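You operate a simulated robot arm through the tools that you are given. There is no shell and no other tool. Be economical: measure what you need, move in short steps, check, and stop when the job is done.

You run a simulated two-armed robot. Do the job below in one go: nothing can be reset, and whatever is moved stays where it is left.

Task
Roll the white trolley to floor mark 1 and brake it there.
Fine: drawer shut and brake off before it rolls; papers stay aboard.

The check looks at the end state, three seconds after you hand in, the way a careful person would. Anything else that was tipped, shoved, dropped, spilled or broken makes it a failure.

Robot
Two 7-joint arms with two-finger grippers on one trunk, on a base that drives. Base frame: it is fixed to the floor where the robot stands at the start and does not move with it; the origin is under the middle of the robot, x ahead of it, y to its left, z up. Lengths are in m, angles in degrees, forces in N, time in s.
The left shoulder is at the start at [0.025, 0.214, 1.106], the right one opposite. With the tool pointing down near the work surface each hand reaches from about 0.2 to 0.76 m from the robot's upright axis, wherever it stands, measured 20 degrees to its own side. Places, roughly: black trolley key [0.8, 0, 0.8]; red brake lever [0.8, -0.4, 0.6]; trolley lock [0.8, 0, 0.8]; upper white drawer [0.8, 0, 0.7]; white trolley [1.1, 0, 0.5]. Payload 2.2 kg a hand.
The TCP of each hand is the grasp point between the finger pads, 0.019 m short of the fingertips. In the tool frame z runs along the fingers and y along their closing line. Largest opening 0.116 m; the body of the gripper starts 0.07 m behind the TCP.
Orientation is told as [roll, pitch, yaw] about the base's x, y, z axes, in that order, counted from this pose: with the fingers straight down and closing along the base's y, the tool's x points along the base's -x, its y along +y and its z along -z.

Tools
- The arms move only by the tool send_rows. It takes "left_deltas", "right_deltas" or both (then of equal length, played together; a hand with none holds still); each is a list of rows, each a list of 7 numbers: the finger opening in m, from 0 to 0.116, then the shift along the base's x, y, z in m, then the turn, a rotation vector about the base's x, y, z in degrees. In form: [[grip, tx, ty, tz, ax, ay, az], ...]. A call has 1 to 10 rows; each row shifts and turns the commanded pose from where the row before left it. Each row takes 0.2 s and may step no farther than 0.05 m and 8.6 degrees from the row before; otherwise, or with a gripper value out of range, the whole call is refused. A pose out of reach is approached as far as the arm can. The call stops where the force on the tool passes 90 N (or 10 N more than at its start, if that is more) or the arm is blocked; 0.2 s more then pass. The fingers move at their own pace and stop on an object; they squeeze with about 43 N. The grip force told is the motor's: it shows also when the fingers shut on nothing. Time passes only in rows, and 0.2 s behind the last, so rows that do not move let the fingers close. The reply holds the time, the measured pose of the TCP, the force on the tool along the base axes, the opening and the grip force, in the units named above and with some noise, with the torque about the TCP (base axes, N m) and any sound that the robot's microphone picked up.
- Cameras (640 x 400 px; columns grow to the right, rows downward): "scene" is now at [0.1289, -0.0185, 1.2711]; the picture's right is [-0.20, -0.98, -0.00], its down [-0.61, 0.12, -0.78] and it looks along [0.77, -0.15, -0.62] (base axes); focal length 247 px, centre (320, 200). "left" rides on the left gripper at [0.069, 0.015, -0.096] in its tool frame; the picture's right is [-0.21, 0.98, 0.00], its down [-0.76, -0.17, -0.63] and it looks along [-0.62, -0.14, 0.77] (tool axes); focal length 251 px, centre (320, 200). "right" rides on the right gripper at [0.069, -0.015, -0.097] in its tool frame; the picture's right is [0.21, 0.98, 0.00], its down [-0.76, 0.17, -0.63] and it looks along [-0.62, 0.14, 0.77] (tool axes); focal length 251 px, centre (320, 200).
- snapshot(camera): a new picture of that camera. No time passes.
- raise_lower(by): slides the trunk up (or, below 0, down) by that many m; the arms and the scene camera ride with it, the base frame stays. It gives what a move gives, with no picture.
- steer(legs): drives the robot by 1 to 6 legs, each [ahead, left, turn to the left] in m, m and degrees, along the robot's own axes; the way and the turn of a leg run together, so that a leg with both is an arc; at most 1.5 m and 180 degrees a leg. The arms and the cameras ride along, it lands a little off, and it stops where it bumps. It gives what a move gives.
- pan_tilt(pan, tilt): turns the head with the scene camera to pan (to the left, within 80 degrees either way) and tilt (down, from -29 to 69), counted from straight ahead of the robot. It gives what a move gives.
- pixel_to_xyz(camera, pixels): for up to 12 pixels [column, row] of the newest picture of that camera ("zoom" is the newest enlarged one), the place [x, y, z] in the base frame of the surface seen there, good to about 0.003 m. No time passes.
- zoom(camera, box): a new picture of the part [left, top, right, bottom] of that camera's present view, enlarged. No time passes.
- finish_job(): hands the job in; it is judged then, once.

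Go step by step. Measure first, check grasps and placings, and put right what went wrong. The budget is 80 turns and 70 pictures, counting those below and the enlarged ones. Unless the task says otherwise, let go and move clear before handing in, and close with one line.

The tools are called after "Call:" by a JSON object that holds its "method" and its "body". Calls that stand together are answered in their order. send_rows: Moves the arms, as the interface text tells. Its arguments: {"type":"object","properties":{"left_deltas":{"type":"array","items":{"type":"array","items":{"type":"number"}}},"right_deltas":{"type":"array","items":{"type":"array","items":{"type":"number"}}}},"required":[]} The other tools are called the same way: raise_lower (by) slides the trunk up or down; steer (legs) drives the base; pan_tilt (pan, tilt) turns the head that bears the scene camera; snapshot (camera) takes a picture; pixel_to_xyz (camera, pixels) gives the place of the surface under pixels of a picture; zoom (camera, box) takes an enlarged picture of a part of a camera's view; finish_job () hands the job in.

At the start:

```text
time: 0.0
left_position: [0.5304, 0.1267, 1.0254]
left_tool_rot: [0.0, 0.1, 0.1]
left_wrist_force: [0.5, 0.7, -0.3]
left_moment: [0.0, 0.04, -0.02]
left_width: 0.116
left_gripper_force: 0.2
right_position: [0.5274, -0.4339, 1.0318]
right_tool_rot: [0.1, 0.1, -0.1]
right_wrist_force: [-0.4, 0.7, 0.8]
right_moment: [-0.02, 0.01, -0.04]
right_width: 0.1162
right_gripper_force: 0.1
trunk travel left (down, up): [-0.25, 0.24]
robot x, y, heading: [0.003, -0.0014, -0.0]
head pan, tilt: [-11.4, 38.1]
```

scene: 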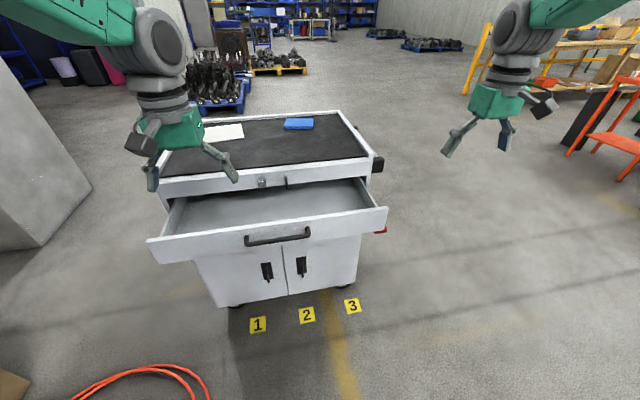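
right: 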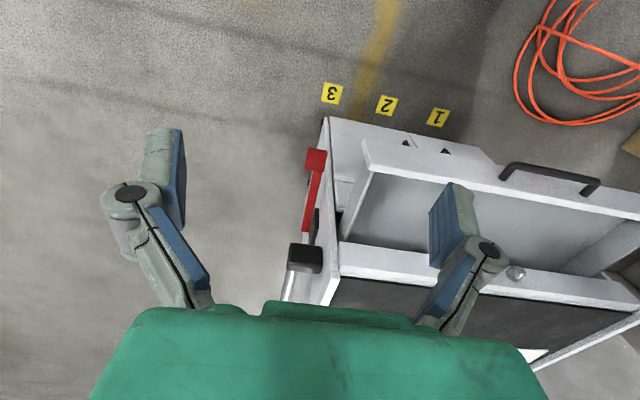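
left: 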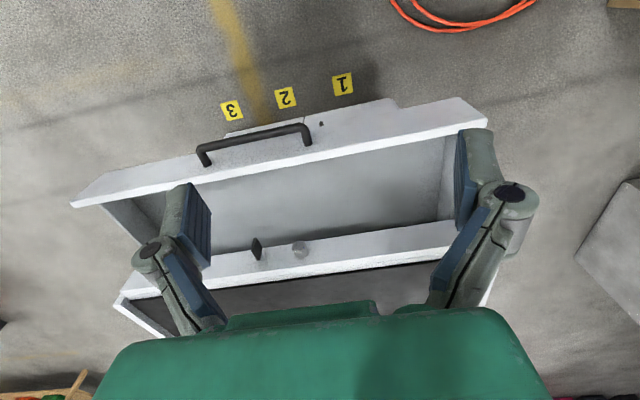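

The scene shows the upper drawer open, with its handle at (278,237), the lock at (262,183), a key at (286,182), the red lever at (381,232) and marks 1–3 at (258,325), (307,315) and (352,306). I'll measure these points and zoom in.

Call:
{"method": "pixel_to_xyz", "body": {"camera": "scene", "pixels": [[258, 325], [307, 315], [352, 306], [278, 240], [247, 242], [308, 233], [262, 183], [286, 182], [381, 232], [377, 163], [152, 242], [386, 210]]}}

Call:
{"method": "zoom", "body": {"camera": "scene", "box": [140, 100, 400, 340]}}

Call:
{"method": "zoom", "body": {"camera": "right", "box": [260, 60, 640, 320]}}

```text
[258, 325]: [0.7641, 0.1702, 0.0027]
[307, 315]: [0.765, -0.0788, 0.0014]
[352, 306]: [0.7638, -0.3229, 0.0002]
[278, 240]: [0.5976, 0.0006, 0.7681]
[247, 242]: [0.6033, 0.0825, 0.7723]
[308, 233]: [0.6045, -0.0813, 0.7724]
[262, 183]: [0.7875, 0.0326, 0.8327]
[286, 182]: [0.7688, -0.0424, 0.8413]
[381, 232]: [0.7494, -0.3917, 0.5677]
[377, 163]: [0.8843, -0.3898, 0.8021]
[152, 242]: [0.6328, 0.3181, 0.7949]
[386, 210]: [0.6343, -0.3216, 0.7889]
```

```text
1.67 times, centred on (270, 220) of scene
```

zoom: 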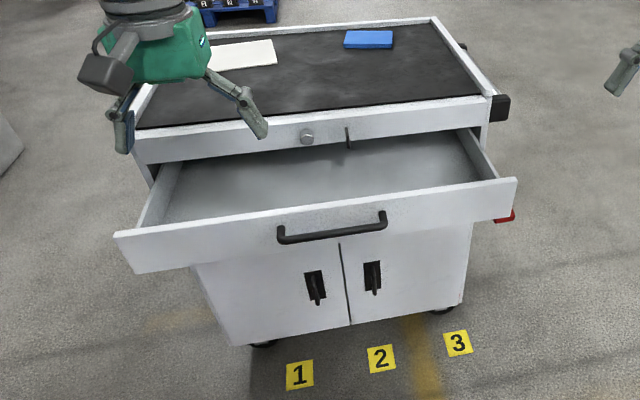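

```text
1.54 times, centred on (450, 190) of right
```

zoom: 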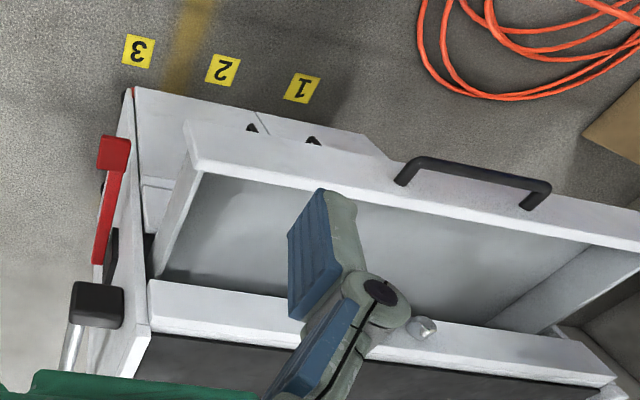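

The key seems to be a separate black piece beside the lock. There is also a small red tick at the trolley's lower front-right corner, near mark 3. I'll look closer at both before I touch anything.

Call:
{"method": "zoom", "body": {"camera": "scene", "box": [235, 165, 315, 215]}}

Call:
{"method": "zoom", "body": {"camera": "right", "box": [270, 70, 370, 310]}}

Call:
{"method": "zoom", "body": {"camera": "left", "box": [220, 210, 340, 285]}}

```text
8.00 times, centred on (275, 190) of scene
```

zoom: 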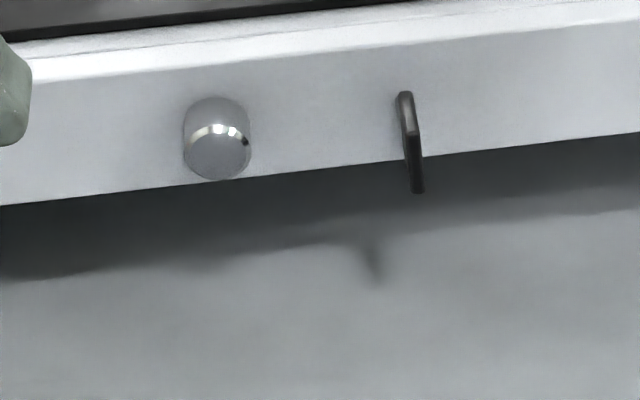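

```text
1.67 times, centred on (320, 190) of right
```

zoom: 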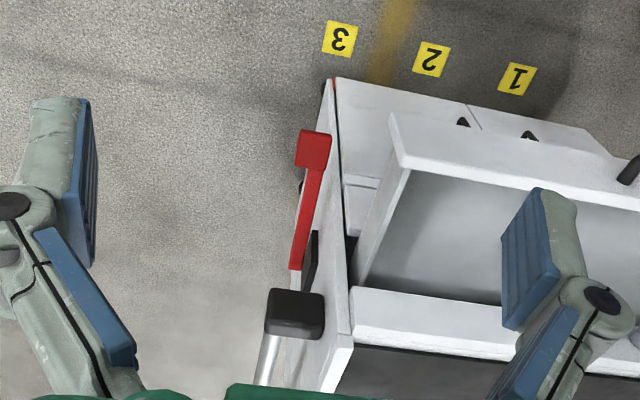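

```text
5.33 times, centred on (280, 248) of left
```

zoom: 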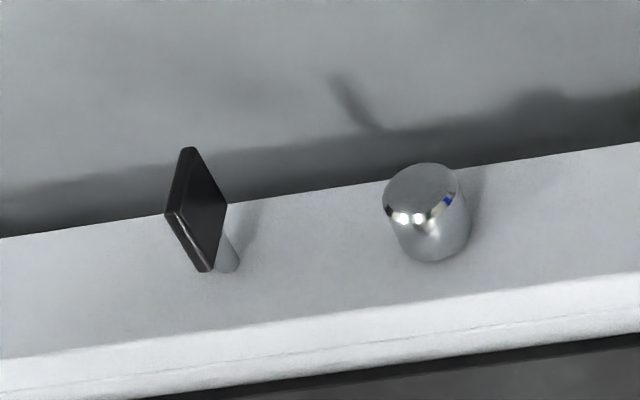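

The key is a vertical black blade in the front rail, next to a chrome knob. I'll aim the head at the trolley's lower right to inspect the lever and the corner tick.

Call:
{"method": "pan_tilt", "body": {"pan": -25, "tilt": 50}}

Call:
{"method": "snapshot", "body": {"camera": "scene"}}

Call:
{"method": "zoom", "body": {"camera": "right", "box": [300, 75, 460, 175]}}

```text
time: 0.8
left_position: [0.5281, 0.1275, 1.0269]
left_tool_rot: [0.0, -0.2, 0.0]
left_wrist_force: [-0.4, 0.0, 0.5]
left_moment: [0.0, -0.05, -0.05]
left_width: 0.1161
left_gripper_force: 0.0
right_position: [0.5238, -0.432, 1.0353]
right_tool_rot: [0.0, -0.2, 0.0]
right_wrist_force: [0.3, 0.1, -0.2]
right_moment: [-0.02, 0.01, 0.0]
right_width: 0.1159
right_gripper_force: 0.1
trunk travel left (down, up): [-0.25, 0.24]
robot x, y, heading: [0.0031, 0.0004, -0.1]
head pan, tilt: [-25.0, 50.0]
```

```text
61 pictures are left
```

scene: 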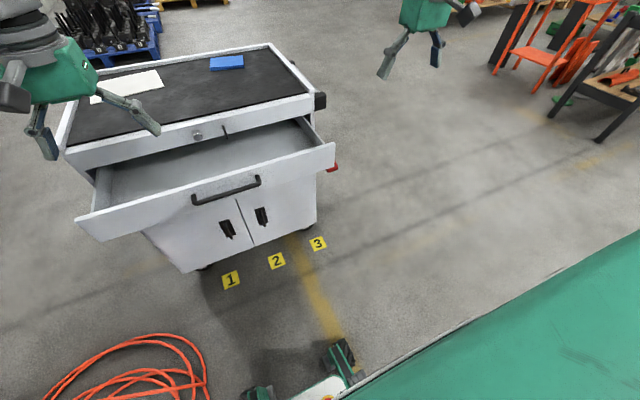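

```text
4.00 times, centred on (380, 125) of right
```

zoom: 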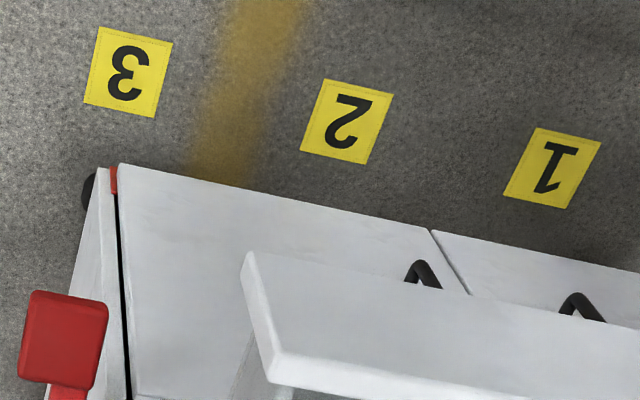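

A red tick is visible at the trolley's lower front-right corner at zoom pixel (114,180). I'll measure the tick, the lever and the other key points.

Call:
{"method": "pixel_to_xyz", "body": {"camera": "zoom", "pixels": [[114, 172], [114, 188], [104, 175], [122, 170], [60, 340], [80, 392], [88, 195], [432, 232], [128, 70], [346, 122], [552, 168]]}}

Call:
{"method": "snapshot", "body": {"camera": "right"}}

Call:
{"method": "zoom", "body": {"camera": "scene", "box": [260, 60, 380, 260]}}

Call:
{"method": "pixel_to_xyz", "body": {"camera": "right", "pixels": [[317, 155], [308, 170], [316, 200], [308, 232], [305, 252], [305, 265], [294, 285], [288, 298], [340, 285], [330, 130], [312, 225]]}}

```text
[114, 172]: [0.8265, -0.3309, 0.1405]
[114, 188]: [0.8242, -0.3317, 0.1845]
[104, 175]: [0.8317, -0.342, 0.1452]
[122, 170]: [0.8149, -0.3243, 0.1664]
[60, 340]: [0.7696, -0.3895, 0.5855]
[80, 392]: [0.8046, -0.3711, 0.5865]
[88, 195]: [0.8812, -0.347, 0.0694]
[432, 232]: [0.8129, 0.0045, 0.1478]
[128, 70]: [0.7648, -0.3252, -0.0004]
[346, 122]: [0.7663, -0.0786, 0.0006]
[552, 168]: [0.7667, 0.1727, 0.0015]
```

```text
59 pictures are left
```

right: 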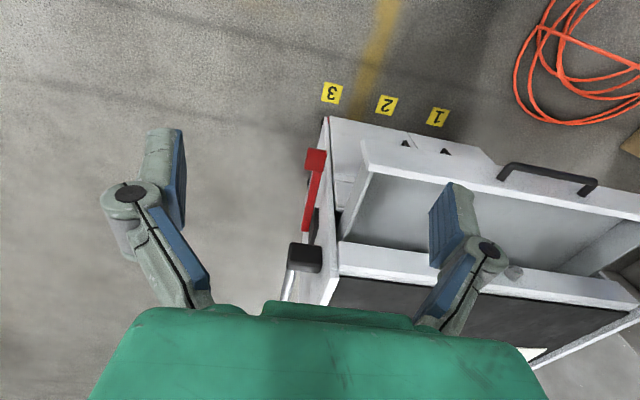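

```text
2.00 times, centred on (320, 160) of scene
```

zoom: 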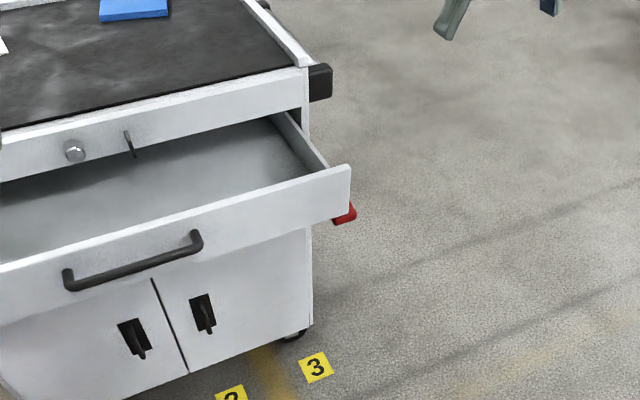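

```text
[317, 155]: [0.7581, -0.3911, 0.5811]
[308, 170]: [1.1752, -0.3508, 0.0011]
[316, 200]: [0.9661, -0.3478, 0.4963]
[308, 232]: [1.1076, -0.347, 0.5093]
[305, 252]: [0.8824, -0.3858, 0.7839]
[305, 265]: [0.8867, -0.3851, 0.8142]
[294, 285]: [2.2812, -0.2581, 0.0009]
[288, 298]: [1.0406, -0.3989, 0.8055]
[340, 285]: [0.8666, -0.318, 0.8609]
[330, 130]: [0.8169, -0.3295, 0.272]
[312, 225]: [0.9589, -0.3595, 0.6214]
```

The tick is at y≈-0.331, which puts it on mark 3 (y≈-0.325). So the trolley must roll about +0.50 m in y for the tick to reach mark 1 (y≈0.171). The drawer comes first: I'll bring the closed left fingers, tilted forward, to the front of the handle.

Call:
{"method": "send_rows", "body": {"left_deltas": [[0, 0, -0.021, -0.03, 0, -5, 0], [0, 0, -0.021, -0.035, 0, -5, 0], [0, 0, -0.021, -0.04, 0, -5, 0], [0, 0, -0.021, -0.04, 0, -5, 0], [0, 0, -0.021, -0.04, 0, -5, 0], [0, 0, -0.021, -0.04, 0, -5, 0], [0, 0.0, 0, -0.03, 0, 0, 0], [0, 0, 0, -0.006, 0, 0, 0]]}}

Call:
{"method": "pan_tilt", "body": {"pan": 0, "tilt": 45}}

Call:
{"method": "snapshot", "body": {"camera": "scene"}}

```text
time: 2.6
left_position: [0.5304, 0.007, 0.766]
left_tool_rot: [-0.1, -30.2, 0.5]
left_wrist_force: [0.1, 0.0, -0.4]
left_moment: [-0.04, -0.02, -0.03]
left_width: 0.0
left_gripper_force: 28.4
right_position: [0.523, -0.4319, 1.0357]
right_tool_rot: [-0.1, -0.2, 0.0]
right_wrist_force: [0.7, -0.4, 0.1]
right_moment: [-0.04, -0.02, -0.01]
right_width: 0.1161
right_gripper_force: 0.0
trunk travel left (down, up): [-0.25, 0.24]
robot x, y, heading: [-0.0001, -0.0001, 0.1]
head pan, tilt: [-25.0, 50.0]
```

```text
time: 3.5
left_position: [0.5308, 0.0079, 0.7663]
left_tool_rot: [-0.2, -30.0, 0.6]
left_wrist_force: [-0.1, 0.1, 0.2]
left_moment: [-0.01, 0.02, -0.03]
left_width: 0.0
left_gripper_force: 28.8
right_position: [0.5244, -0.4317, 1.0332]
right_tool_rot: [0.0, -0.1, 0.0]
right_wrist_force: [-0.1, -0.1, 0.4]
right_moment: [0.0, 0.0, 0.03]
right_width: 0.1159
right_gripper_force: 0.1
trunk travel left (down, up): [-0.25, 0.24]
robot x, y, heading: [0.0017, -0.003, 0.1]
head pan, tilt: [0.0, 45.0]
```

```text
57 pictures are left
```

scene: 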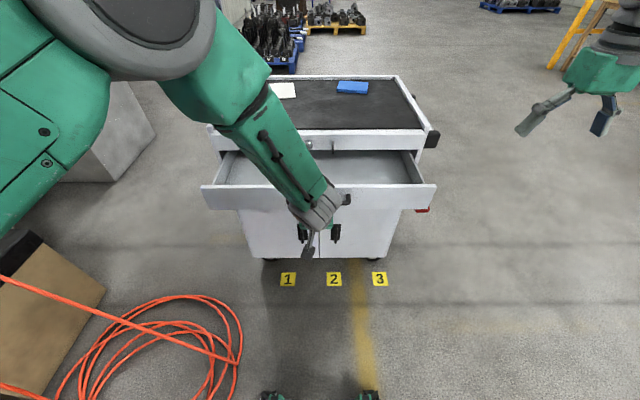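

The left fist is in front of the handle. I'll push it slowly in +x.

Call:
{"method": "send_rows", "body": {"left_deltas": [[0, 0.03, 0, 0, 0, 0, 0], [0, 0.02, 0, 0, 0, 0, 0], [0, 0.02, 0, 0, 0, 0, 0], [0, 0.02, 0, 0, 0, 0, 0], [0, 0.02, 0, 0, 0, 0, 0], [0, 0.02, 0, 0, 0, 0, 0], [0, 0.02, 0, 0, 0, 0, 0]]}}

Call:
{"method": "snapshot", "body": {"camera": "left"}}

```text
time: 5.0
left_position: [0.6802, 0.0027, 0.7653]
left_tool_rot: [0.1, -30.1, 0.0]
left_wrist_force: [0.1, 1.4, 0.1]
left_moment: [0.01, 0.0, -0.01]
left_width: 0.0002
left_gripper_force: 28.2
right_position: [0.5259, -0.4321, 1.0349]
right_tool_rot: [0.0, -0.1, 0.0]
right_wrist_force: [-0.1, 0.1, 0.2]
right_moment: [0.03, -0.01, -0.01]
right_width: 0.1158
right_gripper_force: 0.1
trunk travel left (down, up): [-0.25, 0.24]
robot x, y, heading: [0.0031, -0.0028, 0.2]
head pan, tilt: [0.0, 45.0]
```

```text
56 pictures are left
```

left: 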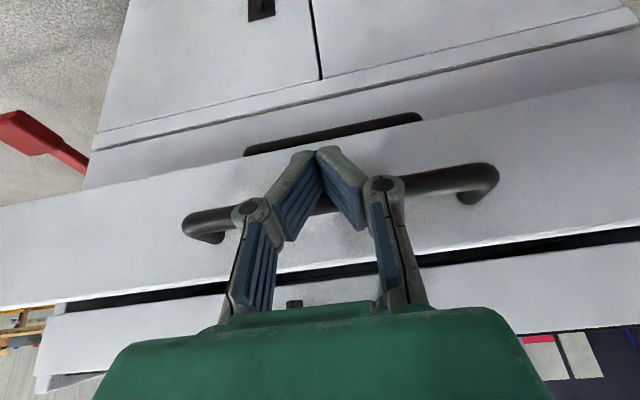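

The drawer is sliding in smoothly and still stands proud of the body. I'll keep pushing.

Call:
{"method": "send_rows", "body": {"left_deltas": [[0, 0.02, 0, 0, 0, 0, 0], [0, 0.02, 0, 0, 0, 0, 0], [0, 0.015, 0, 0, 0, 0, 0], [0, 0.015, 0, 0, 0, 0, 0], [0, 0.015, 0, 0, 0, 0, 0], [0, 0.01, 0, 0, 0, 0, 0]]}}

Call:
{"method": "snapshot", "body": {"camera": "left"}}

```text
time: 6.5
left_position: [0.7547, 0.008, 0.7672]
left_tool_rot: [-0.1, -30.0, -0.1]
left_wrist_force: [-1.3, -0.7, -2.4]
left_moment: [-0.03, 0.09, 0.0]
left_width: 0.0002
left_gripper_force: 29.0
left hand out of reach, approached as far as the arm can: row 5, 6
right_position: [0.5245, -0.4333, 1.0346]
right_tool_rot: [0.1, -0.1, 0.0]
right_wrist_force: [-0.2, -0.1, -0.8]
right_moment: [-0.01, 0.02, 0.02]
right_width: 0.1161
right_gripper_force: 0.2
trunk travel left (down, up): [-0.25, 0.24]
robot x, y, heading: [-0.0, 0.0032, -0.0]
head pan, tilt: [0.0, 45.0]
```

```text
55 pictures are left
```

left: 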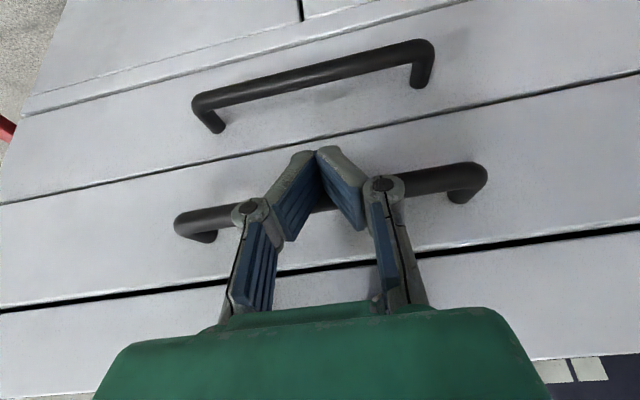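

The arm ran out of reach at x=0.755, and the drawer looks nearly flush. I'll measure the upper drawer face, the lower drawer face and the rail.

Call:
{"method": "pixel_to_xyz", "body": {"camera": "left", "pixels": [[120, 250], [100, 200], [150, 160], [550, 180], [560, 110], [560, 300], [150, 350], [100, 220]]}}

Call:
{"method": "zoom", "body": {"camera": "scene", "box": [190, 60, 450, 290]}}

```text
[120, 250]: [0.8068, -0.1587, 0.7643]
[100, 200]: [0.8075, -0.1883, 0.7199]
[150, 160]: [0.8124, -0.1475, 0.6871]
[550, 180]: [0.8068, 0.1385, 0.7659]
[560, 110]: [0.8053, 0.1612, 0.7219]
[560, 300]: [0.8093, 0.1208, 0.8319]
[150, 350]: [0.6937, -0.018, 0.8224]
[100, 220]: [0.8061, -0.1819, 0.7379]
```

```text
1.74 times, centred on (320, 175) of scene
```

zoom: 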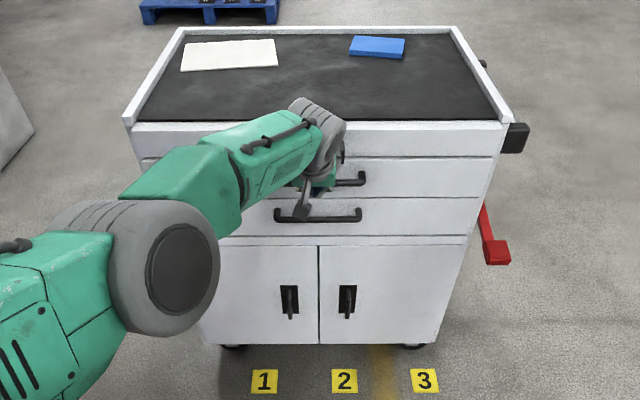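

The upper drawer face (x≈0.807) is within noise of the lower drawer and rail (x≈0.81), so it looks shut. I'll withdraw the left hand and check that it stays shut.

Call:
{"method": "send_rows", "body": {"left_deltas": [[0, -0.04, 0, 0, 0, 0, 0], [0, -0.045, 0, 0, 0, 0, 0], [0, -0.045, 0, 0, 0, 0, 0], [0, -0.045, 0.03, 0.03, 0, 0, 0], [0, -0.02, 0.04, 0.02, 0, 0, 0], [0, -0.02, 0.045, 0.02, 0, 0, 0], [0, 0, 0.045, 0, 0, 0, 0]]}}

Call:
{"method": "zoom", "body": {"camera": "scene", "box": [190, 60, 450, 290]}}

Call:
{"method": "snapshot", "body": {"camera": "right"}}

```text
refused: row 4 steps farther than a row can; nothing moved
```

```text
1.74 times, centred on (320, 175) of scene
```

zoom: 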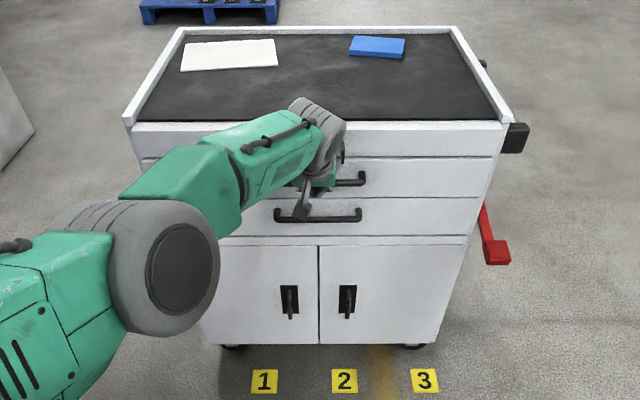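

```text
52 pictures are left
```

right: 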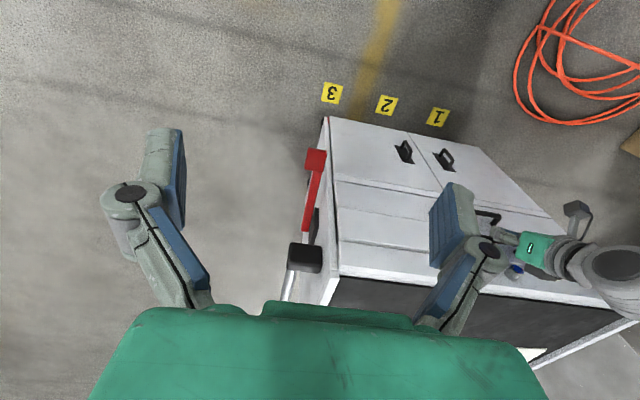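

The retreat was refused because row 4 stepped too far. I'll send it again with smaller steps.

Call:
{"method": "send_rows", "body": {"left_deltas": [[0, -0.04, 0, 0, 0, 0, 0], [0, -0.045, 0, 0, 0, 0, 0], [0, -0.045, 0, 0, 0, 0, 0], [0, -0.035, 0.02, 0.02, 0, 0, 0], [0, -0.02, 0.035, 0.02, 0, 0, 0], [0, -0.02, 0.04, 0.02, 0, 0, 0], [0, 0, 0.045, 0, 0, 0, 0]]}}

Call:
{"method": "zoom", "body": {"camera": "scene", "box": [190, 60, 450, 290]}}

```text
time: 7.0
left_position: [0.7551, 0.0157, 0.7744]
left_tool_rot: [-1.5, -32.7, 6.3]
left_wrist_force: [-2.1, 0.1, -2.1]
left_moment: [0.01, -0.17, 0.01]
left_width: 0.0001
left_gripper_force: 28.6
left hand out of reach, approached as far as the arm can: row 1
right_position: [0.5172, -0.4288, 1.039]
right_tool_rot: [-0.2, -0.5, 0.1]
right_wrist_force: [-1.1, 0.7, 0.1]
right_moment: [0.0, -0.03, -0.01]
right_width: 0.116
right_gripper_force: 0.1
trunk travel left (down, up): [-0.25, 0.24]
robot x, y, heading: [0.0011, -0.0033, 0.1]
head pan, tilt: [0.0, 45.0]
stopped in row 2 (left hand): the force on the tool passed its limit at 110 N (the readings are from after the stop); the commanded pose is now the measured one
```

```text
1.74 times, centred on (320, 175) of scene
```

zoom: 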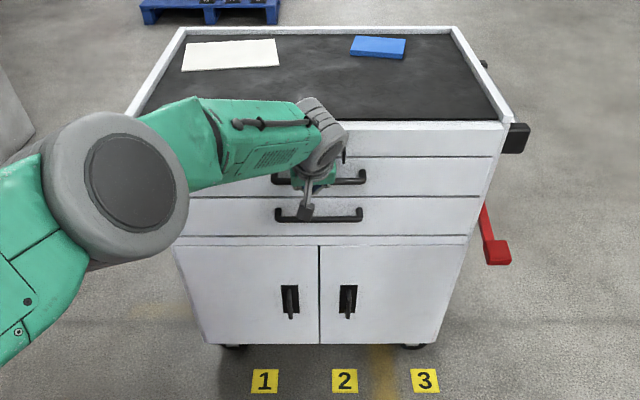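

The retreat stopped in row 2 at 110 N, with the arm's elbow shifted, so something is catching. I'll look through the left camera.

Call:
{"method": "snapshot", "body": {"camera": "left"}}

Call:
{"method": "zoom", "body": {"camera": "scene", "box": [270, 105, 370, 165]}}

```text
50 pictures are left
```

left: 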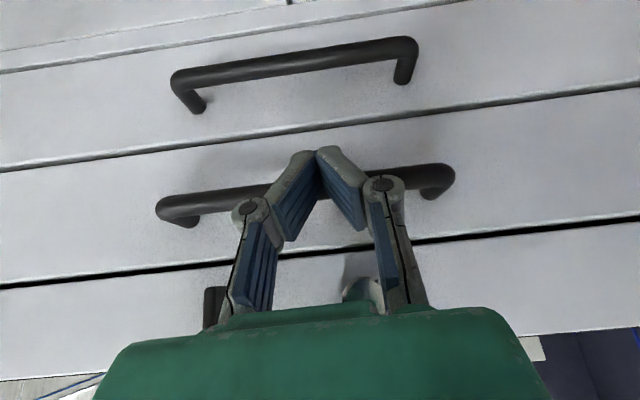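

```text
6.40 times, centred on (320, 135) of scene
```

zoom: 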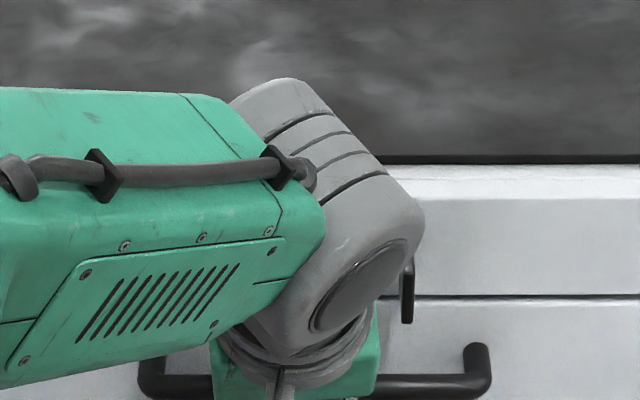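

There is no sustained contact now (about 2 N). The spike was probably the nearly straight arm swinging as it came off its reach limit. I'll retreat in small steps.

Call:
{"method": "send_rows", "body": {"left_deltas": [[0, -0.008, 0, 0, 0, 0, 0], [0, -0.01, 0, 0, 0, 0, 0], [0, -0.015, 0, 0, 0, 0, 0], [0, -0.02, 0, 0, 0, 0, 0], [0, -0.02, 0, 0, 0, 0, 0], [0, -0.03, 0, 0, 0, 0, 0], [0, -0.03, 0, 0, 0, 0, 0], [0, -0.03, 0, 0, 0, 0, 0]]}}

Call:
{"method": "zoom", "body": {"camera": "scene", "box": [190, 60, 450, 290]}}

```text
time: 8.8
left_position: [0.5894, 0.0182, 0.774]
left_tool_rot: [-1.3, -32.7, 6.5]
left_wrist_force: [0.3, -0.5, 0.0]
left_moment: [-0.02, -0.03, 0.0]
left_width: 0.0002
left_gripper_force: 28.6
right_position: [0.5197, -0.4292, 1.0375]
right_tool_rot: [-0.2, -0.4, 0.0]
right_wrist_force: [-0.2, -0.1, -0.3]
right_moment: [-0.02, -0.01, 0.0]
right_width: 0.1157
right_gripper_force: 0.1
trunk travel left (down, up): [-0.25, 0.24]
robot x, y, heading: [-0.0014, -0.0047, 0.1]
head pan, tilt: [0.0, 45.0]
```

```text
1.74 times, centred on (320, 175) of scene
```

zoom: 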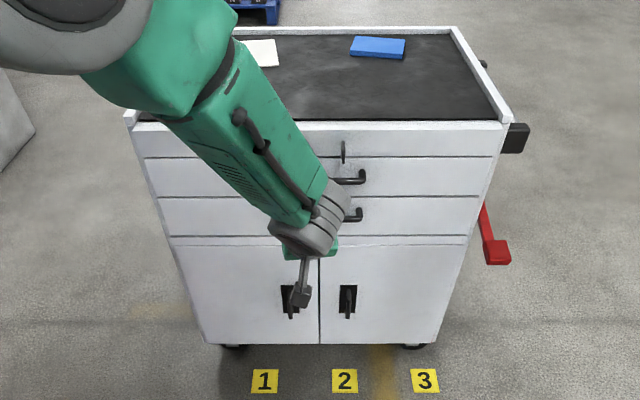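

The hand is free, and the drawer stays flush. I'll raise and clear the left arm, then get a full view.

Call:
{"method": "send_rows", "body": {"left_deltas": [[0, -0.03, 0.015, 0.02, 0, 4, 0], [0, -0.02, 0.02, 0.035, 0, 4, 0], [0, -0.02, 0.02, 0.04, 0, 4, 0], [0, -0.02, 0.02, 0.04, 0, 4, 0], [0, -0.02, 0.02, 0.04, 0, 4, 0], [0, 0, 0.03, 0.035, 0, 4, 0], [0, 0, 0.03, 0.035, 0, 4, 0], [0, 0, 0.03, 0.035, 0, 4, 0]]}}

Call:
{"method": "snapshot", "body": {"camera": "scene"}}

Call:
{"method": "zoom", "body": {"camera": "scene", "box": [290, 120, 370, 170]}}

```text
time: 10.6
left_position: [0.4811, 0.2012, 1.0573]
left_tool_rot: [1.8, -0.9, 5.4]
left_wrist_force: [-0.2, 0.0, 0.2]
left_moment: [0.02, -0.03, -0.01]
left_width: 0.0
left_gripper_force: 27.9
right_position: [0.5187, -0.4297, 1.0376]
right_tool_rot: [-0.1, -0.4, 0.1]
right_wrist_force: [0.3, -0.4, 0.0]
right_moment: [0.02, 0.03, -0.02]
right_width: 0.1161
right_gripper_force: 0.0
trunk travel left (down, up): [-0.25, 0.24]
robot x, y, heading: [-0.0023, 0.0019, -0.0]
head pan, tilt: [0.0, 45.0]
```

```text
47 pictures are left
```

scene: 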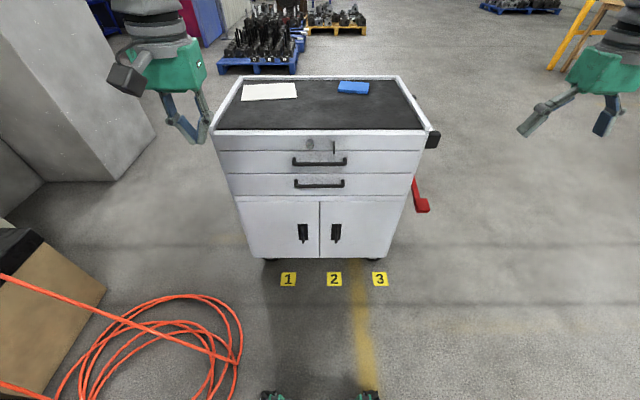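

```text
8.00 times, centred on (330, 145) of scene
```

zoom: 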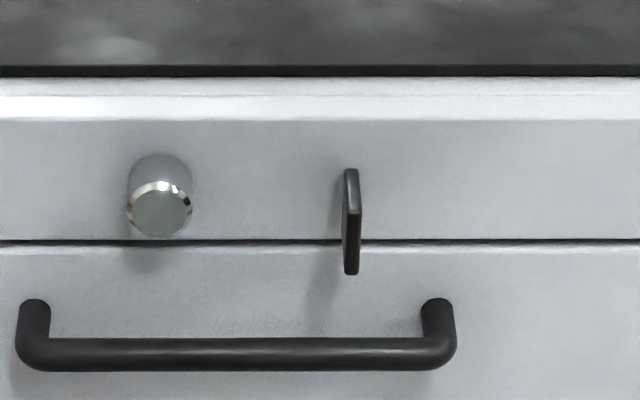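

The drawer is flush. My plan is to stand on the trolley's right side facing +y, release the lever there, and push the side handle. I'll measure obstacles on both sides and look to the right first.

Call:
{"method": "pixel_to_xyz", "body": {"camera": "scene", "pixels": [[153, 137], [115, 180], [43, 182], [240, 360], [225, 300], [104, 292], [410, 80], [400, 78], [215, 80], [436, 138], [270, 92], [352, 88]]}}

Call:
{"method": "pan_tilt", "body": {"pan": -60, "tilt": 40}}

Call:
{"method": "snapshot", "body": {"camera": "scene"}}

```text
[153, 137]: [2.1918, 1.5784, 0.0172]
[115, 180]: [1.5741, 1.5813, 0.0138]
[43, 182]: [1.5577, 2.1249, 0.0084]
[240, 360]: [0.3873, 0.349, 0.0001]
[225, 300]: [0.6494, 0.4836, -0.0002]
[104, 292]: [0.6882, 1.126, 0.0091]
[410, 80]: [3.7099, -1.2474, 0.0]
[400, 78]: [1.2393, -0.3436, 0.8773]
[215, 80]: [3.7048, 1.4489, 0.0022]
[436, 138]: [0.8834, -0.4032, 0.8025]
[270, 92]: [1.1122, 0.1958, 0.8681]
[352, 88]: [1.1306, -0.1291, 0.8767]
```

```text
time: 11.8
left_position: [0.4829, 0.2009, 1.0558]
left_tool_rot: [1.9, -1.0, 5.3]
left_wrist_force: [-0.1, 0.3, 0.2]
left_moment: [0.02, 0.01, -0.01]
left_width: 0.0
left_gripper_force: 28.9
right_position: [0.5197, -0.43, 1.0364]
right_tool_rot: [-0.1, -0.3, 0.0]
right_wrist_force: [0.3, -0.1, 1.3]
right_moment: [-0.01, 0.02, 0.0]
right_width: 0.1161
right_gripper_force: 0.1
trunk travel left (down, up): [-0.25, 0.24]
robot x, y, heading: [-0.0046, 0.0007, 0.4]
head pan, tilt: [-60.0, 40.0]
```

```text
45 pictures are left
```

scene: 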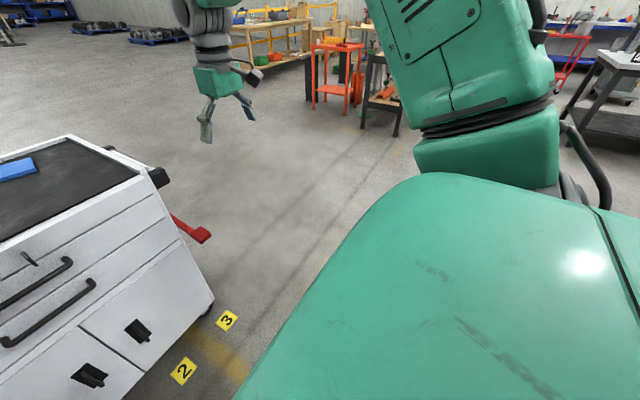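

The floor right of the trolley looks clear. I'll measure the orange stand and the grey bench as limits.

Call:
{"method": "pixel_to_xyz", "body": {"camera": "scene", "pixels": [[345, 112], [395, 135], [315, 105], [570, 110], [300, 250], [400, 160], [205, 235]]}}

Call:
{"method": "zoom", "body": {"camera": "scene", "box": [90, 120, 230, 330]}}

```text
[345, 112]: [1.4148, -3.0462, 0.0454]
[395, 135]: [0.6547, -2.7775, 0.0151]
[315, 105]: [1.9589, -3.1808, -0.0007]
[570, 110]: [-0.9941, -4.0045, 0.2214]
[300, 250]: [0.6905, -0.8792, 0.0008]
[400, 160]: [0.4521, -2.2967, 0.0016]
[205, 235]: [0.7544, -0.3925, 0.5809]
```

```text
1.90 times, centred on (160, 225) of scene
```

zoom: 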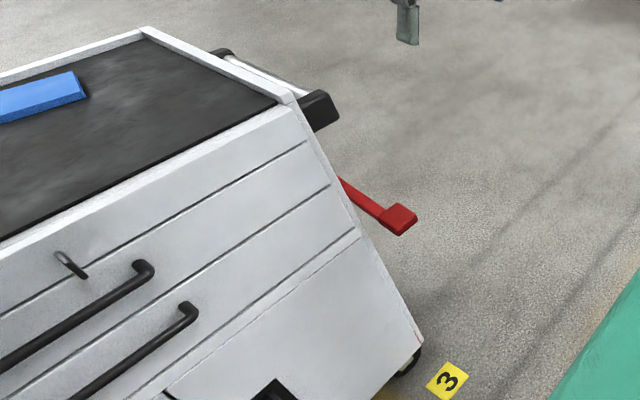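

Furniture on that side starts at y<-2.7, so it is well clear. I'll drive right 1.15 m, ahead 1.0 m, then turn left 90°.

Call:
{"method": "steer", "body": {"legs": [[0, -1.15, 0], [1.0, 0, 0], [0, 0, 90]]}}

Call:
{"method": "pan_tilt", "body": {"pan": 0, "tilt": 42}}

Call:
{"method": "snapshot", "body": {"camera": "scene"}}

```text
time: 26.6
left_position: [0.7859, -0.6977, 1.0554]
left_tool_rot: [1.8, -0.9, 98.0]
left_wrist_force: [-0.2, -0.7, -0.5]
left_moment: [0.0, 0.0, 0.0]
left_width: 0.0
left_gripper_force: 28.7
right_position: [1.4126, -0.6333, 1.039]
right_tool_rot: [-0.1, -0.4, 92.6]
right_wrist_force: [0.3, 0.1, 0.0]
right_moment: [-0.01, -0.01, 0.0]
right_width: 0.1158
right_gripper_force: 0.1
trunk travel left (down, up): [-0.25, 0.24]
robot x, y, heading: [1.0045, -1.1714, 92.5]
head pan, tilt: [-60.0, 40.0]
```

```text
time: 27.9
left_position: [0.7842, -0.7012, 1.0564]
left_tool_rot: [1.9, -1.0, 97.9]
left_wrist_force: [-0.3, -0.1, -0.5]
left_moment: [-0.03, 0.02, 0.03]
left_width: 0.0
left_gripper_force: 28.6
right_position: [1.4132, -0.635, 1.0387]
right_tool_rot: [-0.2, -0.5, 92.6]
right_wrist_force: [0.3, -0.8, 0.6]
right_moment: [0.0, 0.0, -0.01]
right_width: 0.1159
right_gripper_force: 0.1
trunk travel left (down, up): [-0.25, 0.24]
robot x, y, heading: [1.0056, -1.1714, 92.6]
head pan, tilt: [0.0, 42.0]
```

```text
43 pictures are left
```

scene: 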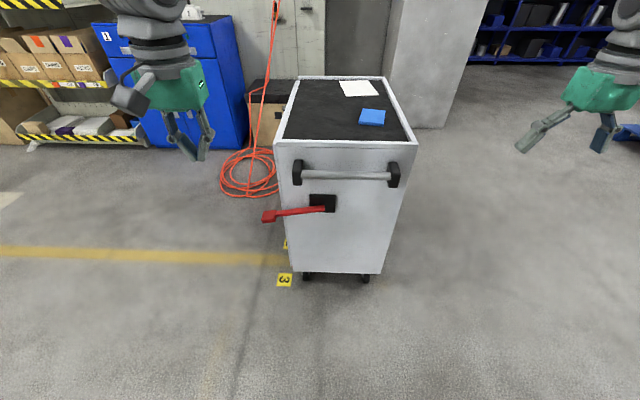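

I have a good view now: the handle runs from (298,172) to (393,175), the brake pivot plate is at (323,203), and the red lever tip is at (268,216). I'll zoom in and measure these.

Call:
{"method": "zoom", "body": {"camera": "scene", "box": [250, 140, 410, 290]}}

Call:
{"method": "pixel_to_xyz", "body": {"camera": "scene", "pixels": [[268, 217], [290, 211], [310, 209], [330, 203], [320, 203], [298, 172], [315, 175], [345, 176], [375, 176], [393, 175], [284, 280], [286, 245]]}}

```text
2.67 times, centred on (330, 215) of scene
```

zoom: 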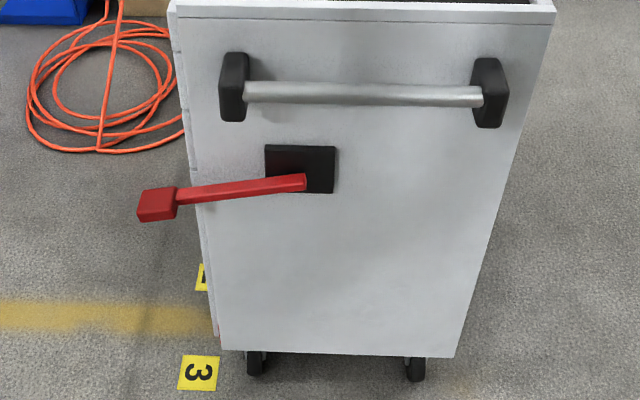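

```text
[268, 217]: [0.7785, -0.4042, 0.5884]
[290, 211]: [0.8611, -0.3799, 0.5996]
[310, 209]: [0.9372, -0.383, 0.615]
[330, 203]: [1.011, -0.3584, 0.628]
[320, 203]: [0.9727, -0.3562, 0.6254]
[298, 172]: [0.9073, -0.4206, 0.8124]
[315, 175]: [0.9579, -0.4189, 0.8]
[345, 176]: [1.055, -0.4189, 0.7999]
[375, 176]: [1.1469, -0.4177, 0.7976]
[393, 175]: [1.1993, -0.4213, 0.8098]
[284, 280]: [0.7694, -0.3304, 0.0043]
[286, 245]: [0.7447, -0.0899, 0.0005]
```

The lever pivots near [0.985,-0.37,0.625] and its pad is at [0.778,-0.40,0.588]. I'll drive 0.15 m closer and straighten the heading, then yaw the left hand so it closes along y and open it.

Call:
{"method": "steer", "body": {"legs": [[0.15, 0, -2.5]]}}

Call:
{"method": "send_rows", "body": {"left_deltas": [[0.08, 0, 0, 0, 0, 0, -8.5], [0.08, 0, 0, 0, 0, 0, -8.5], [0.08, 0, 0, 0, 0, 0, -8.5], [0.08, 0, 0, 0, 0, 0, -8.5], [0.08, 0, 0, 0, 0, 0, -8.5], [0.08, 0, 0, 0, 0, 0, -8.5], [0.08, 0, 0, 0, 0, 0, -8.5], [0.08, 0, 0, 0, 0, 0, -8.5], [0.08, 0, 0, 0, 0, 0, -8.5], [0.08, 0, 0, 0, 0, 0, -8.5]]}}

```text
time: 29.2
left_position: [0.7989, -0.5414, 1.0578]
left_tool_rot: [1.8, -1.1, 95.6]
left_wrist_force: [0.2, 0.3, -0.6]
left_moment: [-0.02, 0.01, 0.03]
left_width: 0.0002
left_gripper_force: 27.9
right_position: [1.4287, -0.5006, 1.04]
right_tool_rot: [-0.3, -0.5, 90.3]
right_wrist_force: [-0.2, 0.9, -0.3]
right_moment: [-0.03, -0.01, -0.04]
right_width: 0.1159
right_gripper_force: 0.1
trunk travel left (down, up): [-0.25, 0.24]
robot x, y, heading: [1.0019, -1.0164, 90.2]
head pan, tilt: [0.0, 42.0]
```

```text
time: 31.4
left_position: [0.8, -0.5435, 1.0585]
left_tool_rot: [1.8, -1.2, 10.4]
left_wrist_force: [-0.3, -0.2, -0.2]
left_moment: [-0.01, 0.01, -0.02]
left_width: 0.08
left_gripper_force: 0.2
right_position: [1.4289, -0.5025, 1.0408]
right_tool_rot: [-0.2, -0.7, 90.3]
right_wrist_force: [1.5, -0.3, -0.4]
right_moment: [-0.01, 0.0, 0.01]
right_width: 0.1158
right_gripper_force: 0.1
trunk travel left (down, up): [-0.25, 0.24]
robot x, y, heading: [1.0009, -1.0224, 90.0]
head pan, tilt: [0.0, 42.0]
```

The yaw worked. I'll move above the pad and finish the yaw.

Call:
{"method": "send_rows", "body": {"left_deltas": [[0.08, -0.01, 0.03, -0.03, -0.4, 0.3, -3.5], [0.08, -0.01, 0.03, -0.03, -0.4, 0.3, -3.5], [0.08, -0.008, 0.03, -0.03, -0.4, 0.3, -3.4], [0.08, 0, 0.03, -0.03, -0.4, 0.3, 0], [0.08, 0, 0.026, -0.04, 0, 0, 0], [0.08, 0, 0, -0.045, 0, 0, 0], [0.08, 0, 0, -0.045, 0, 0, 0], [0.08, 0, 0, -0.045, 0, 0, 0], [0.08, 0, 0, -0.03, 0, 0, 0]]}}

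Call:
{"method": "snapshot", "body": {"camera": "left"}}

Call:
{"method": "snapshot", "body": {"camera": "scene"}}

```text
time: 33.4
left_position: [0.7696, -0.3993, 0.731]
left_tool_rot: [0.2, 0.0, 0.2]
left_wrist_force: [0.3, 0.7, -0.2]
left_moment: [0.02, 0.01, -0.01]
left_width: 0.0802
left_gripper_force: 0.0
right_position: [1.4303, -0.5021, 1.0405]
right_tool_rot: [0.0, -0.7, 90.3]
right_wrist_force: [-0.3, -0.9, 0.3]
right_moment: [-0.02, -0.02, 0.0]
right_width: 0.1159
right_gripper_force: 0.2
trunk travel left (down, up): [-0.25, 0.24]
robot x, y, heading: [1.0025, -1.0186, 90.2]
head pan, tilt: [0.0, 42.0]
```

```text
41 pictures are left
```

left: 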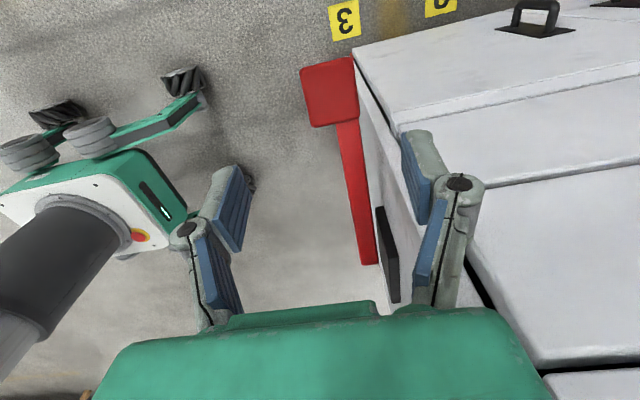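

```text
40 pictures are left
```

scene: 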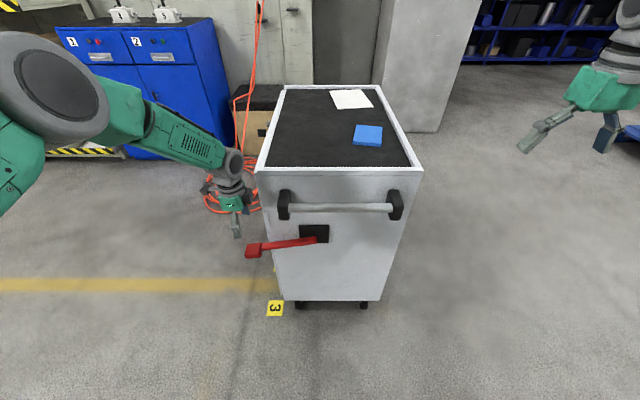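

The pad lies at (328,92) in the left view. I'll measure it exactly before descending.

Call:
{"method": "pixel_to_xyz", "body": {"camera": "left", "pixels": [[306, 74], [350, 66], [315, 118], [354, 112], [330, 92], [345, 150], [365, 235], [352, 180]]}}

```text
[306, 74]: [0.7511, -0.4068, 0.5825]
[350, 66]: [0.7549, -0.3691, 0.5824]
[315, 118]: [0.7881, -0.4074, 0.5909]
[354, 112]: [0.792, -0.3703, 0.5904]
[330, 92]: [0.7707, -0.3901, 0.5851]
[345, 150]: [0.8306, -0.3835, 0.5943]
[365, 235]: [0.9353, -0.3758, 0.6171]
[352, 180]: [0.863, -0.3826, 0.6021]
```

The pad is centred at (0.770,-0.388) with its top at z≈0.586. I'll shift onto it, descend to z≈0.575 and grip.

Call:
{"method": "send_rows", "body": {"left_deltas": [[0.08, 0, 0.011, -0.03, 0, 0, 0], [0.08, 0, 0, -0.045, 0, 0, 0], [0.08, 0, 0, -0.045, 0, 0, 0], [0.08, 0, 0, -0.036, 0, 0, 0], [0.02, 0, 0, 0, 0, 0, 0], [0.02, 0, 0, 0, 0, 0, 0], [0.02, 0, 0, 0, 0, 0, 0]]}}

Call:
{"method": "snapshot", "body": {"camera": "left"}}

```text
time: 35.0
left_position: [0.7696, -0.3874, 0.5768]
left_tool_rot: [-0.1, 0.1, 0.1]
left_wrist_force: [1.5, -14.1, -7.2]
left_moment: [-0.41, 1.18, 0.2]
left_width: 0.0493
left_gripper_force: 45.3
right_position: [1.4291, -0.5034, 1.041]
right_tool_rot: [-0.1, -0.7, 90.4]
right_wrist_force: [0.5, 0.2, 0.8]
right_moment: [-0.01, 0.0, 0.01]
right_width: 0.116
right_gripper_force: 0.1
trunk travel left (down, up): [-0.25, 0.24]
robot x, y, heading: [1.0028, -1.0229, 90.2]
head pan, tilt: [0.0, 42.0]
```

```text
39 pictures are left
```

left: 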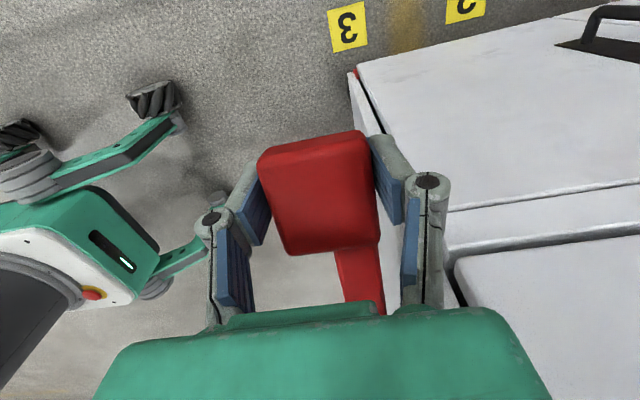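

The pad is gripped (opening 0.049, 45 N). I'll lift gently along the lever's arc, turning the hand with it, and listen for sounds.

Call:
{"method": "send_rows", "body": {"left_deltas": [[0.02, -0.001, 0, 0.012, 0, 3.2, 0], [0.02, -0.001, 0, 0.012, 0, 3.2, 0], [0.02, 0, 0, 0.012, 0, 3.2, 0], [0.02, 0, 0, 0.012, 0, 3.2, 0]]}}

```text
time: 36.0
left_position: [0.7646, -0.389, 0.6241]
left_tool_rot: [-0.1, 13.0, 0.2]
left_wrist_force: [-17.0, -27.0, -4.6]
left_moment: [0.01, 0.9, 0.09]
left_width: 0.0496
left_gripper_force: 44.8
right_position: [1.4272, -0.503, 1.0419]
right_tool_rot: [-0.3, -0.7, 90.3]
right_wrist_force: [-0.2, -0.6, 0.2]
right_moment: [0.02, 0.02, -0.03]
right_width: 0.116
right_gripper_force: 0.2
trunk travel left (down, up): [-0.25, 0.24]
robot x, y, heading: [1.0008, -1.018, 90.3]
head pan, tilt: [0.0, 42.0]
```

The lever lifts freely. I'll ease off the side load and continue up the arc.

Call:
{"method": "send_rows", "body": {"left_deltas": [[0.02, 0.0, -0.003, 0.014, 0, 3.6, 0], [0.02, 0.0, -0.001, 0.014, 0, 3.6, 0], [0.02, 0.002, 0, 0.014, 0, 3.6, 0], [0.02, 0.003, 0, 0.013, 0, 3.6, 0]]}}

Call:
{"method": "snapshot", "body": {"camera": "scene"}}

```text
time: 37.0
left_position: [0.7726, -0.3888, 0.678]
left_tool_rot: [0.5, 26.4, 0.4]
left_wrist_force: [32.6, 2.9, -7.2]
left_moment: [0.32, -0.71, -0.05]
left_width: 0.0499
left_gripper_force: 44.9
right_position: [1.4229, -0.502, 1.0427]
right_tool_rot: [-0.5, -0.7, 90.3]
right_wrist_force: [0.0, 0.1, 0.3]
right_moment: [-0.01, -0.03, 0.02]
right_width: 0.116
right_gripper_force: 0.1
trunk travel left (down, up): [-0.25, 0.24]
robot x, y, heading: [1.0016, -1.0196, 90.5]
head pan, tilt: [0.0, 42.0]
```

```text
38 pictures are left
```

scene: 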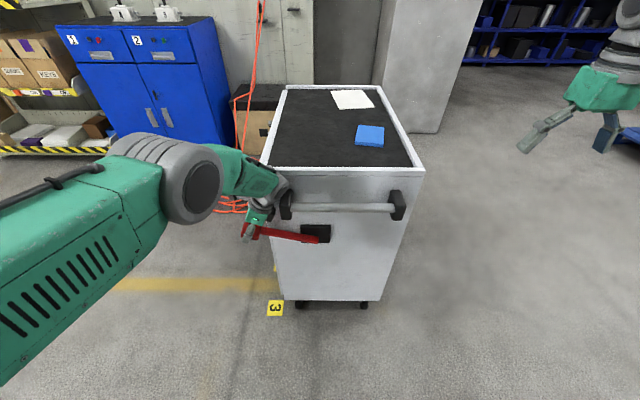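

The lever is now about 14° above level, with no stop yet. I'll continue with more +x.

Call:
{"method": "send_rows", "body": {"left_deltas": [[0.02, 0.006, 0, 0.013, 0, 4, 0], [0.02, 0.006, 0, 0.013, 0, 4, 0], [0.02, 0.006, 0, 0.013, 0, 4, 0], [0.02, 0.007, 0, 0.013, 0, 4, 0]]}}

Call:
{"method": "zoom", "body": {"camera": "scene", "box": [220, 160, 420, 320]}}

```text
time: 37.9
left_position: [0.7603, -0.3914, 0.7273]
left_tool_rot: [0.3, 42.2, 3.0]
left_wrist_force: [-85.6, -8.2, 11.3]
left_moment: [-2.4, -8.99, 3.14]
left_width: 0.041
left_gripper_force: 13.8
right_position: [1.4344, -0.5035, 1.0378]
right_tool_rot: [0.5, -0.8, 90.6]
right_wrist_force: [0.8, -0.2, -0.9]
right_moment: [-0.02, 0.06, -0.04]
right_width: 0.1158
right_gripper_force: 0.2
trunk travel left (down, up): [-0.25, 0.24]
robot x, y, heading: [0.9962, -1.0199, 90.6]
head pan, tilt: [0.0, 42.0]
stopped in row 4 (left hand): the force on the tool passed its limit at 115 N (the readings are from after the stop); the commanded pose is now the measured one
```

```text
2.50 times, centred on (320, 240) of scene
```

zoom: 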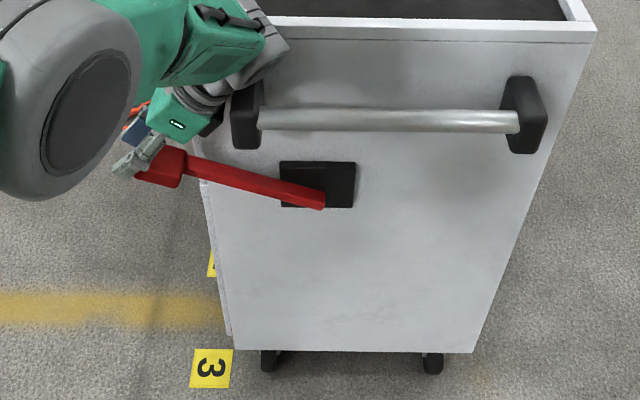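

The gripper body met the handle bracket at (245,110). I'll open, back off toward -x, and remove the tilt.

Call:
{"method": "send_rows", "body": {"left_deltas": [[0.09, 0, 0, 0, 0, 0, 0], [0.09, -0.005, 0, 0, 0, 0, 0], [0.09, -0.02, 0, 0, 0, 0, 0], [0.09, -0.03, 0, 0, 0, -6, 0], [0.09, -0.03, 0, 0, 0, -8, 0], [0.09, 0, 0, 0, 0, -8, -1], [0.09, 0, 0, 0, 0, -8, -1], [0.09, 0, 0, 0, 0, -8, -1], [0.09, 0, 0, 0, 0, -4, 0]]}}

Call:
{"method": "snapshot", "body": {"camera": "scene"}}

Call:
{"method": "snapshot", "body": {"camera": "left"}}

```text
time: 39.9
left_position: [0.6895, -0.3909, 0.7247]
left_tool_rot: [0.5, -1.3, -1.6]
left_wrist_force: [-1.6, 0.7, -0.1]
left_moment: [0.03, -0.07, 0.01]
left_width: 0.0902
left_gripper_force: 0.0
right_position: [1.426, -0.504, 1.0426]
right_tool_rot: [0.0, -0.9, 90.5]
right_wrist_force: [-1.0, 0.0, 0.6]
right_moment: [-0.01, -0.05, -0.04]
right_width: 0.1159
right_gripper_force: 0.1
trunk travel left (down, up): [-0.25, 0.24]
robot x, y, heading: [0.9955, -1.0208, 90.3]
head pan, tilt: [0.0, 42.0]
```

```text
36 pictures are left
```

scene: 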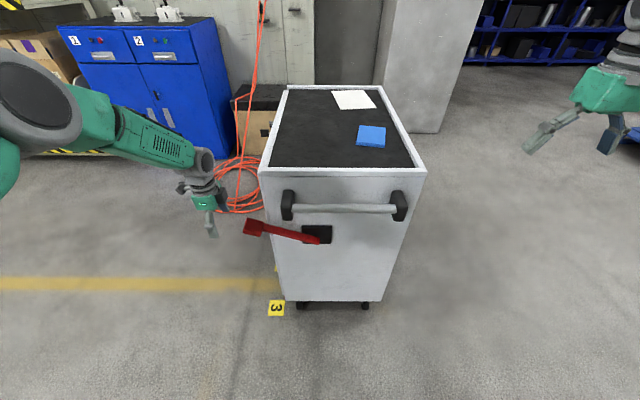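

```text
35 pictures are left
```

left: 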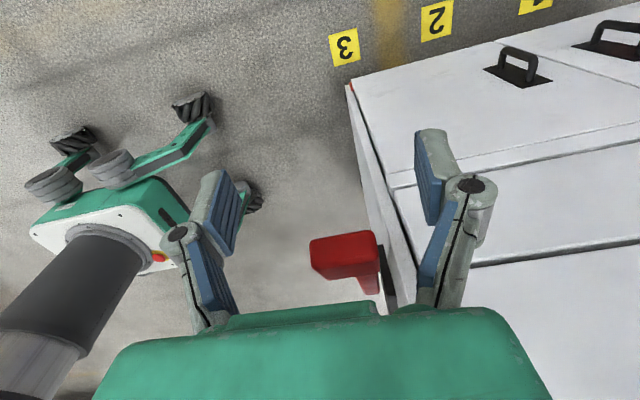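

The lever holds at a raised angle. I'll measure it and check whether the trolley shifted.

Call:
{"method": "pixel_to_xyz", "body": {"camera": "scene", "pixels": [[254, 228], [275, 232], [300, 237], [318, 242], [287, 203], [401, 205], [345, 209], [275, 309], [262, 180], [420, 180], [352, 99], [370, 135]]}}

Call:
{"method": "zoom", "body": {"camera": "scene", "box": [235, 170, 355, 270]}}

```text
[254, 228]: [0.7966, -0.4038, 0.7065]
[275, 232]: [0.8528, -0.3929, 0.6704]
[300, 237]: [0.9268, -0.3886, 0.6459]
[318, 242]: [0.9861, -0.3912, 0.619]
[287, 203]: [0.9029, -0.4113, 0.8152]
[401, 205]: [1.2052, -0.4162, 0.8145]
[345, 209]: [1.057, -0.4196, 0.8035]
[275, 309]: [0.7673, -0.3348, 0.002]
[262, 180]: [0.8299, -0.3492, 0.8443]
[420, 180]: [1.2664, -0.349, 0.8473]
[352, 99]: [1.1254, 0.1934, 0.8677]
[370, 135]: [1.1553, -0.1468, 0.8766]
```

```text
4.00 times, centred on (295, 220) of scene
```

zoom: 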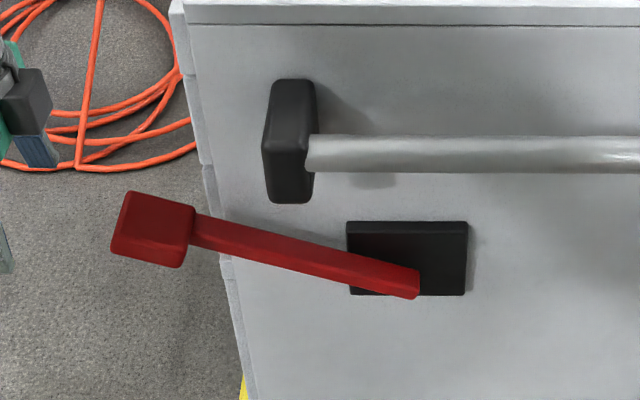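

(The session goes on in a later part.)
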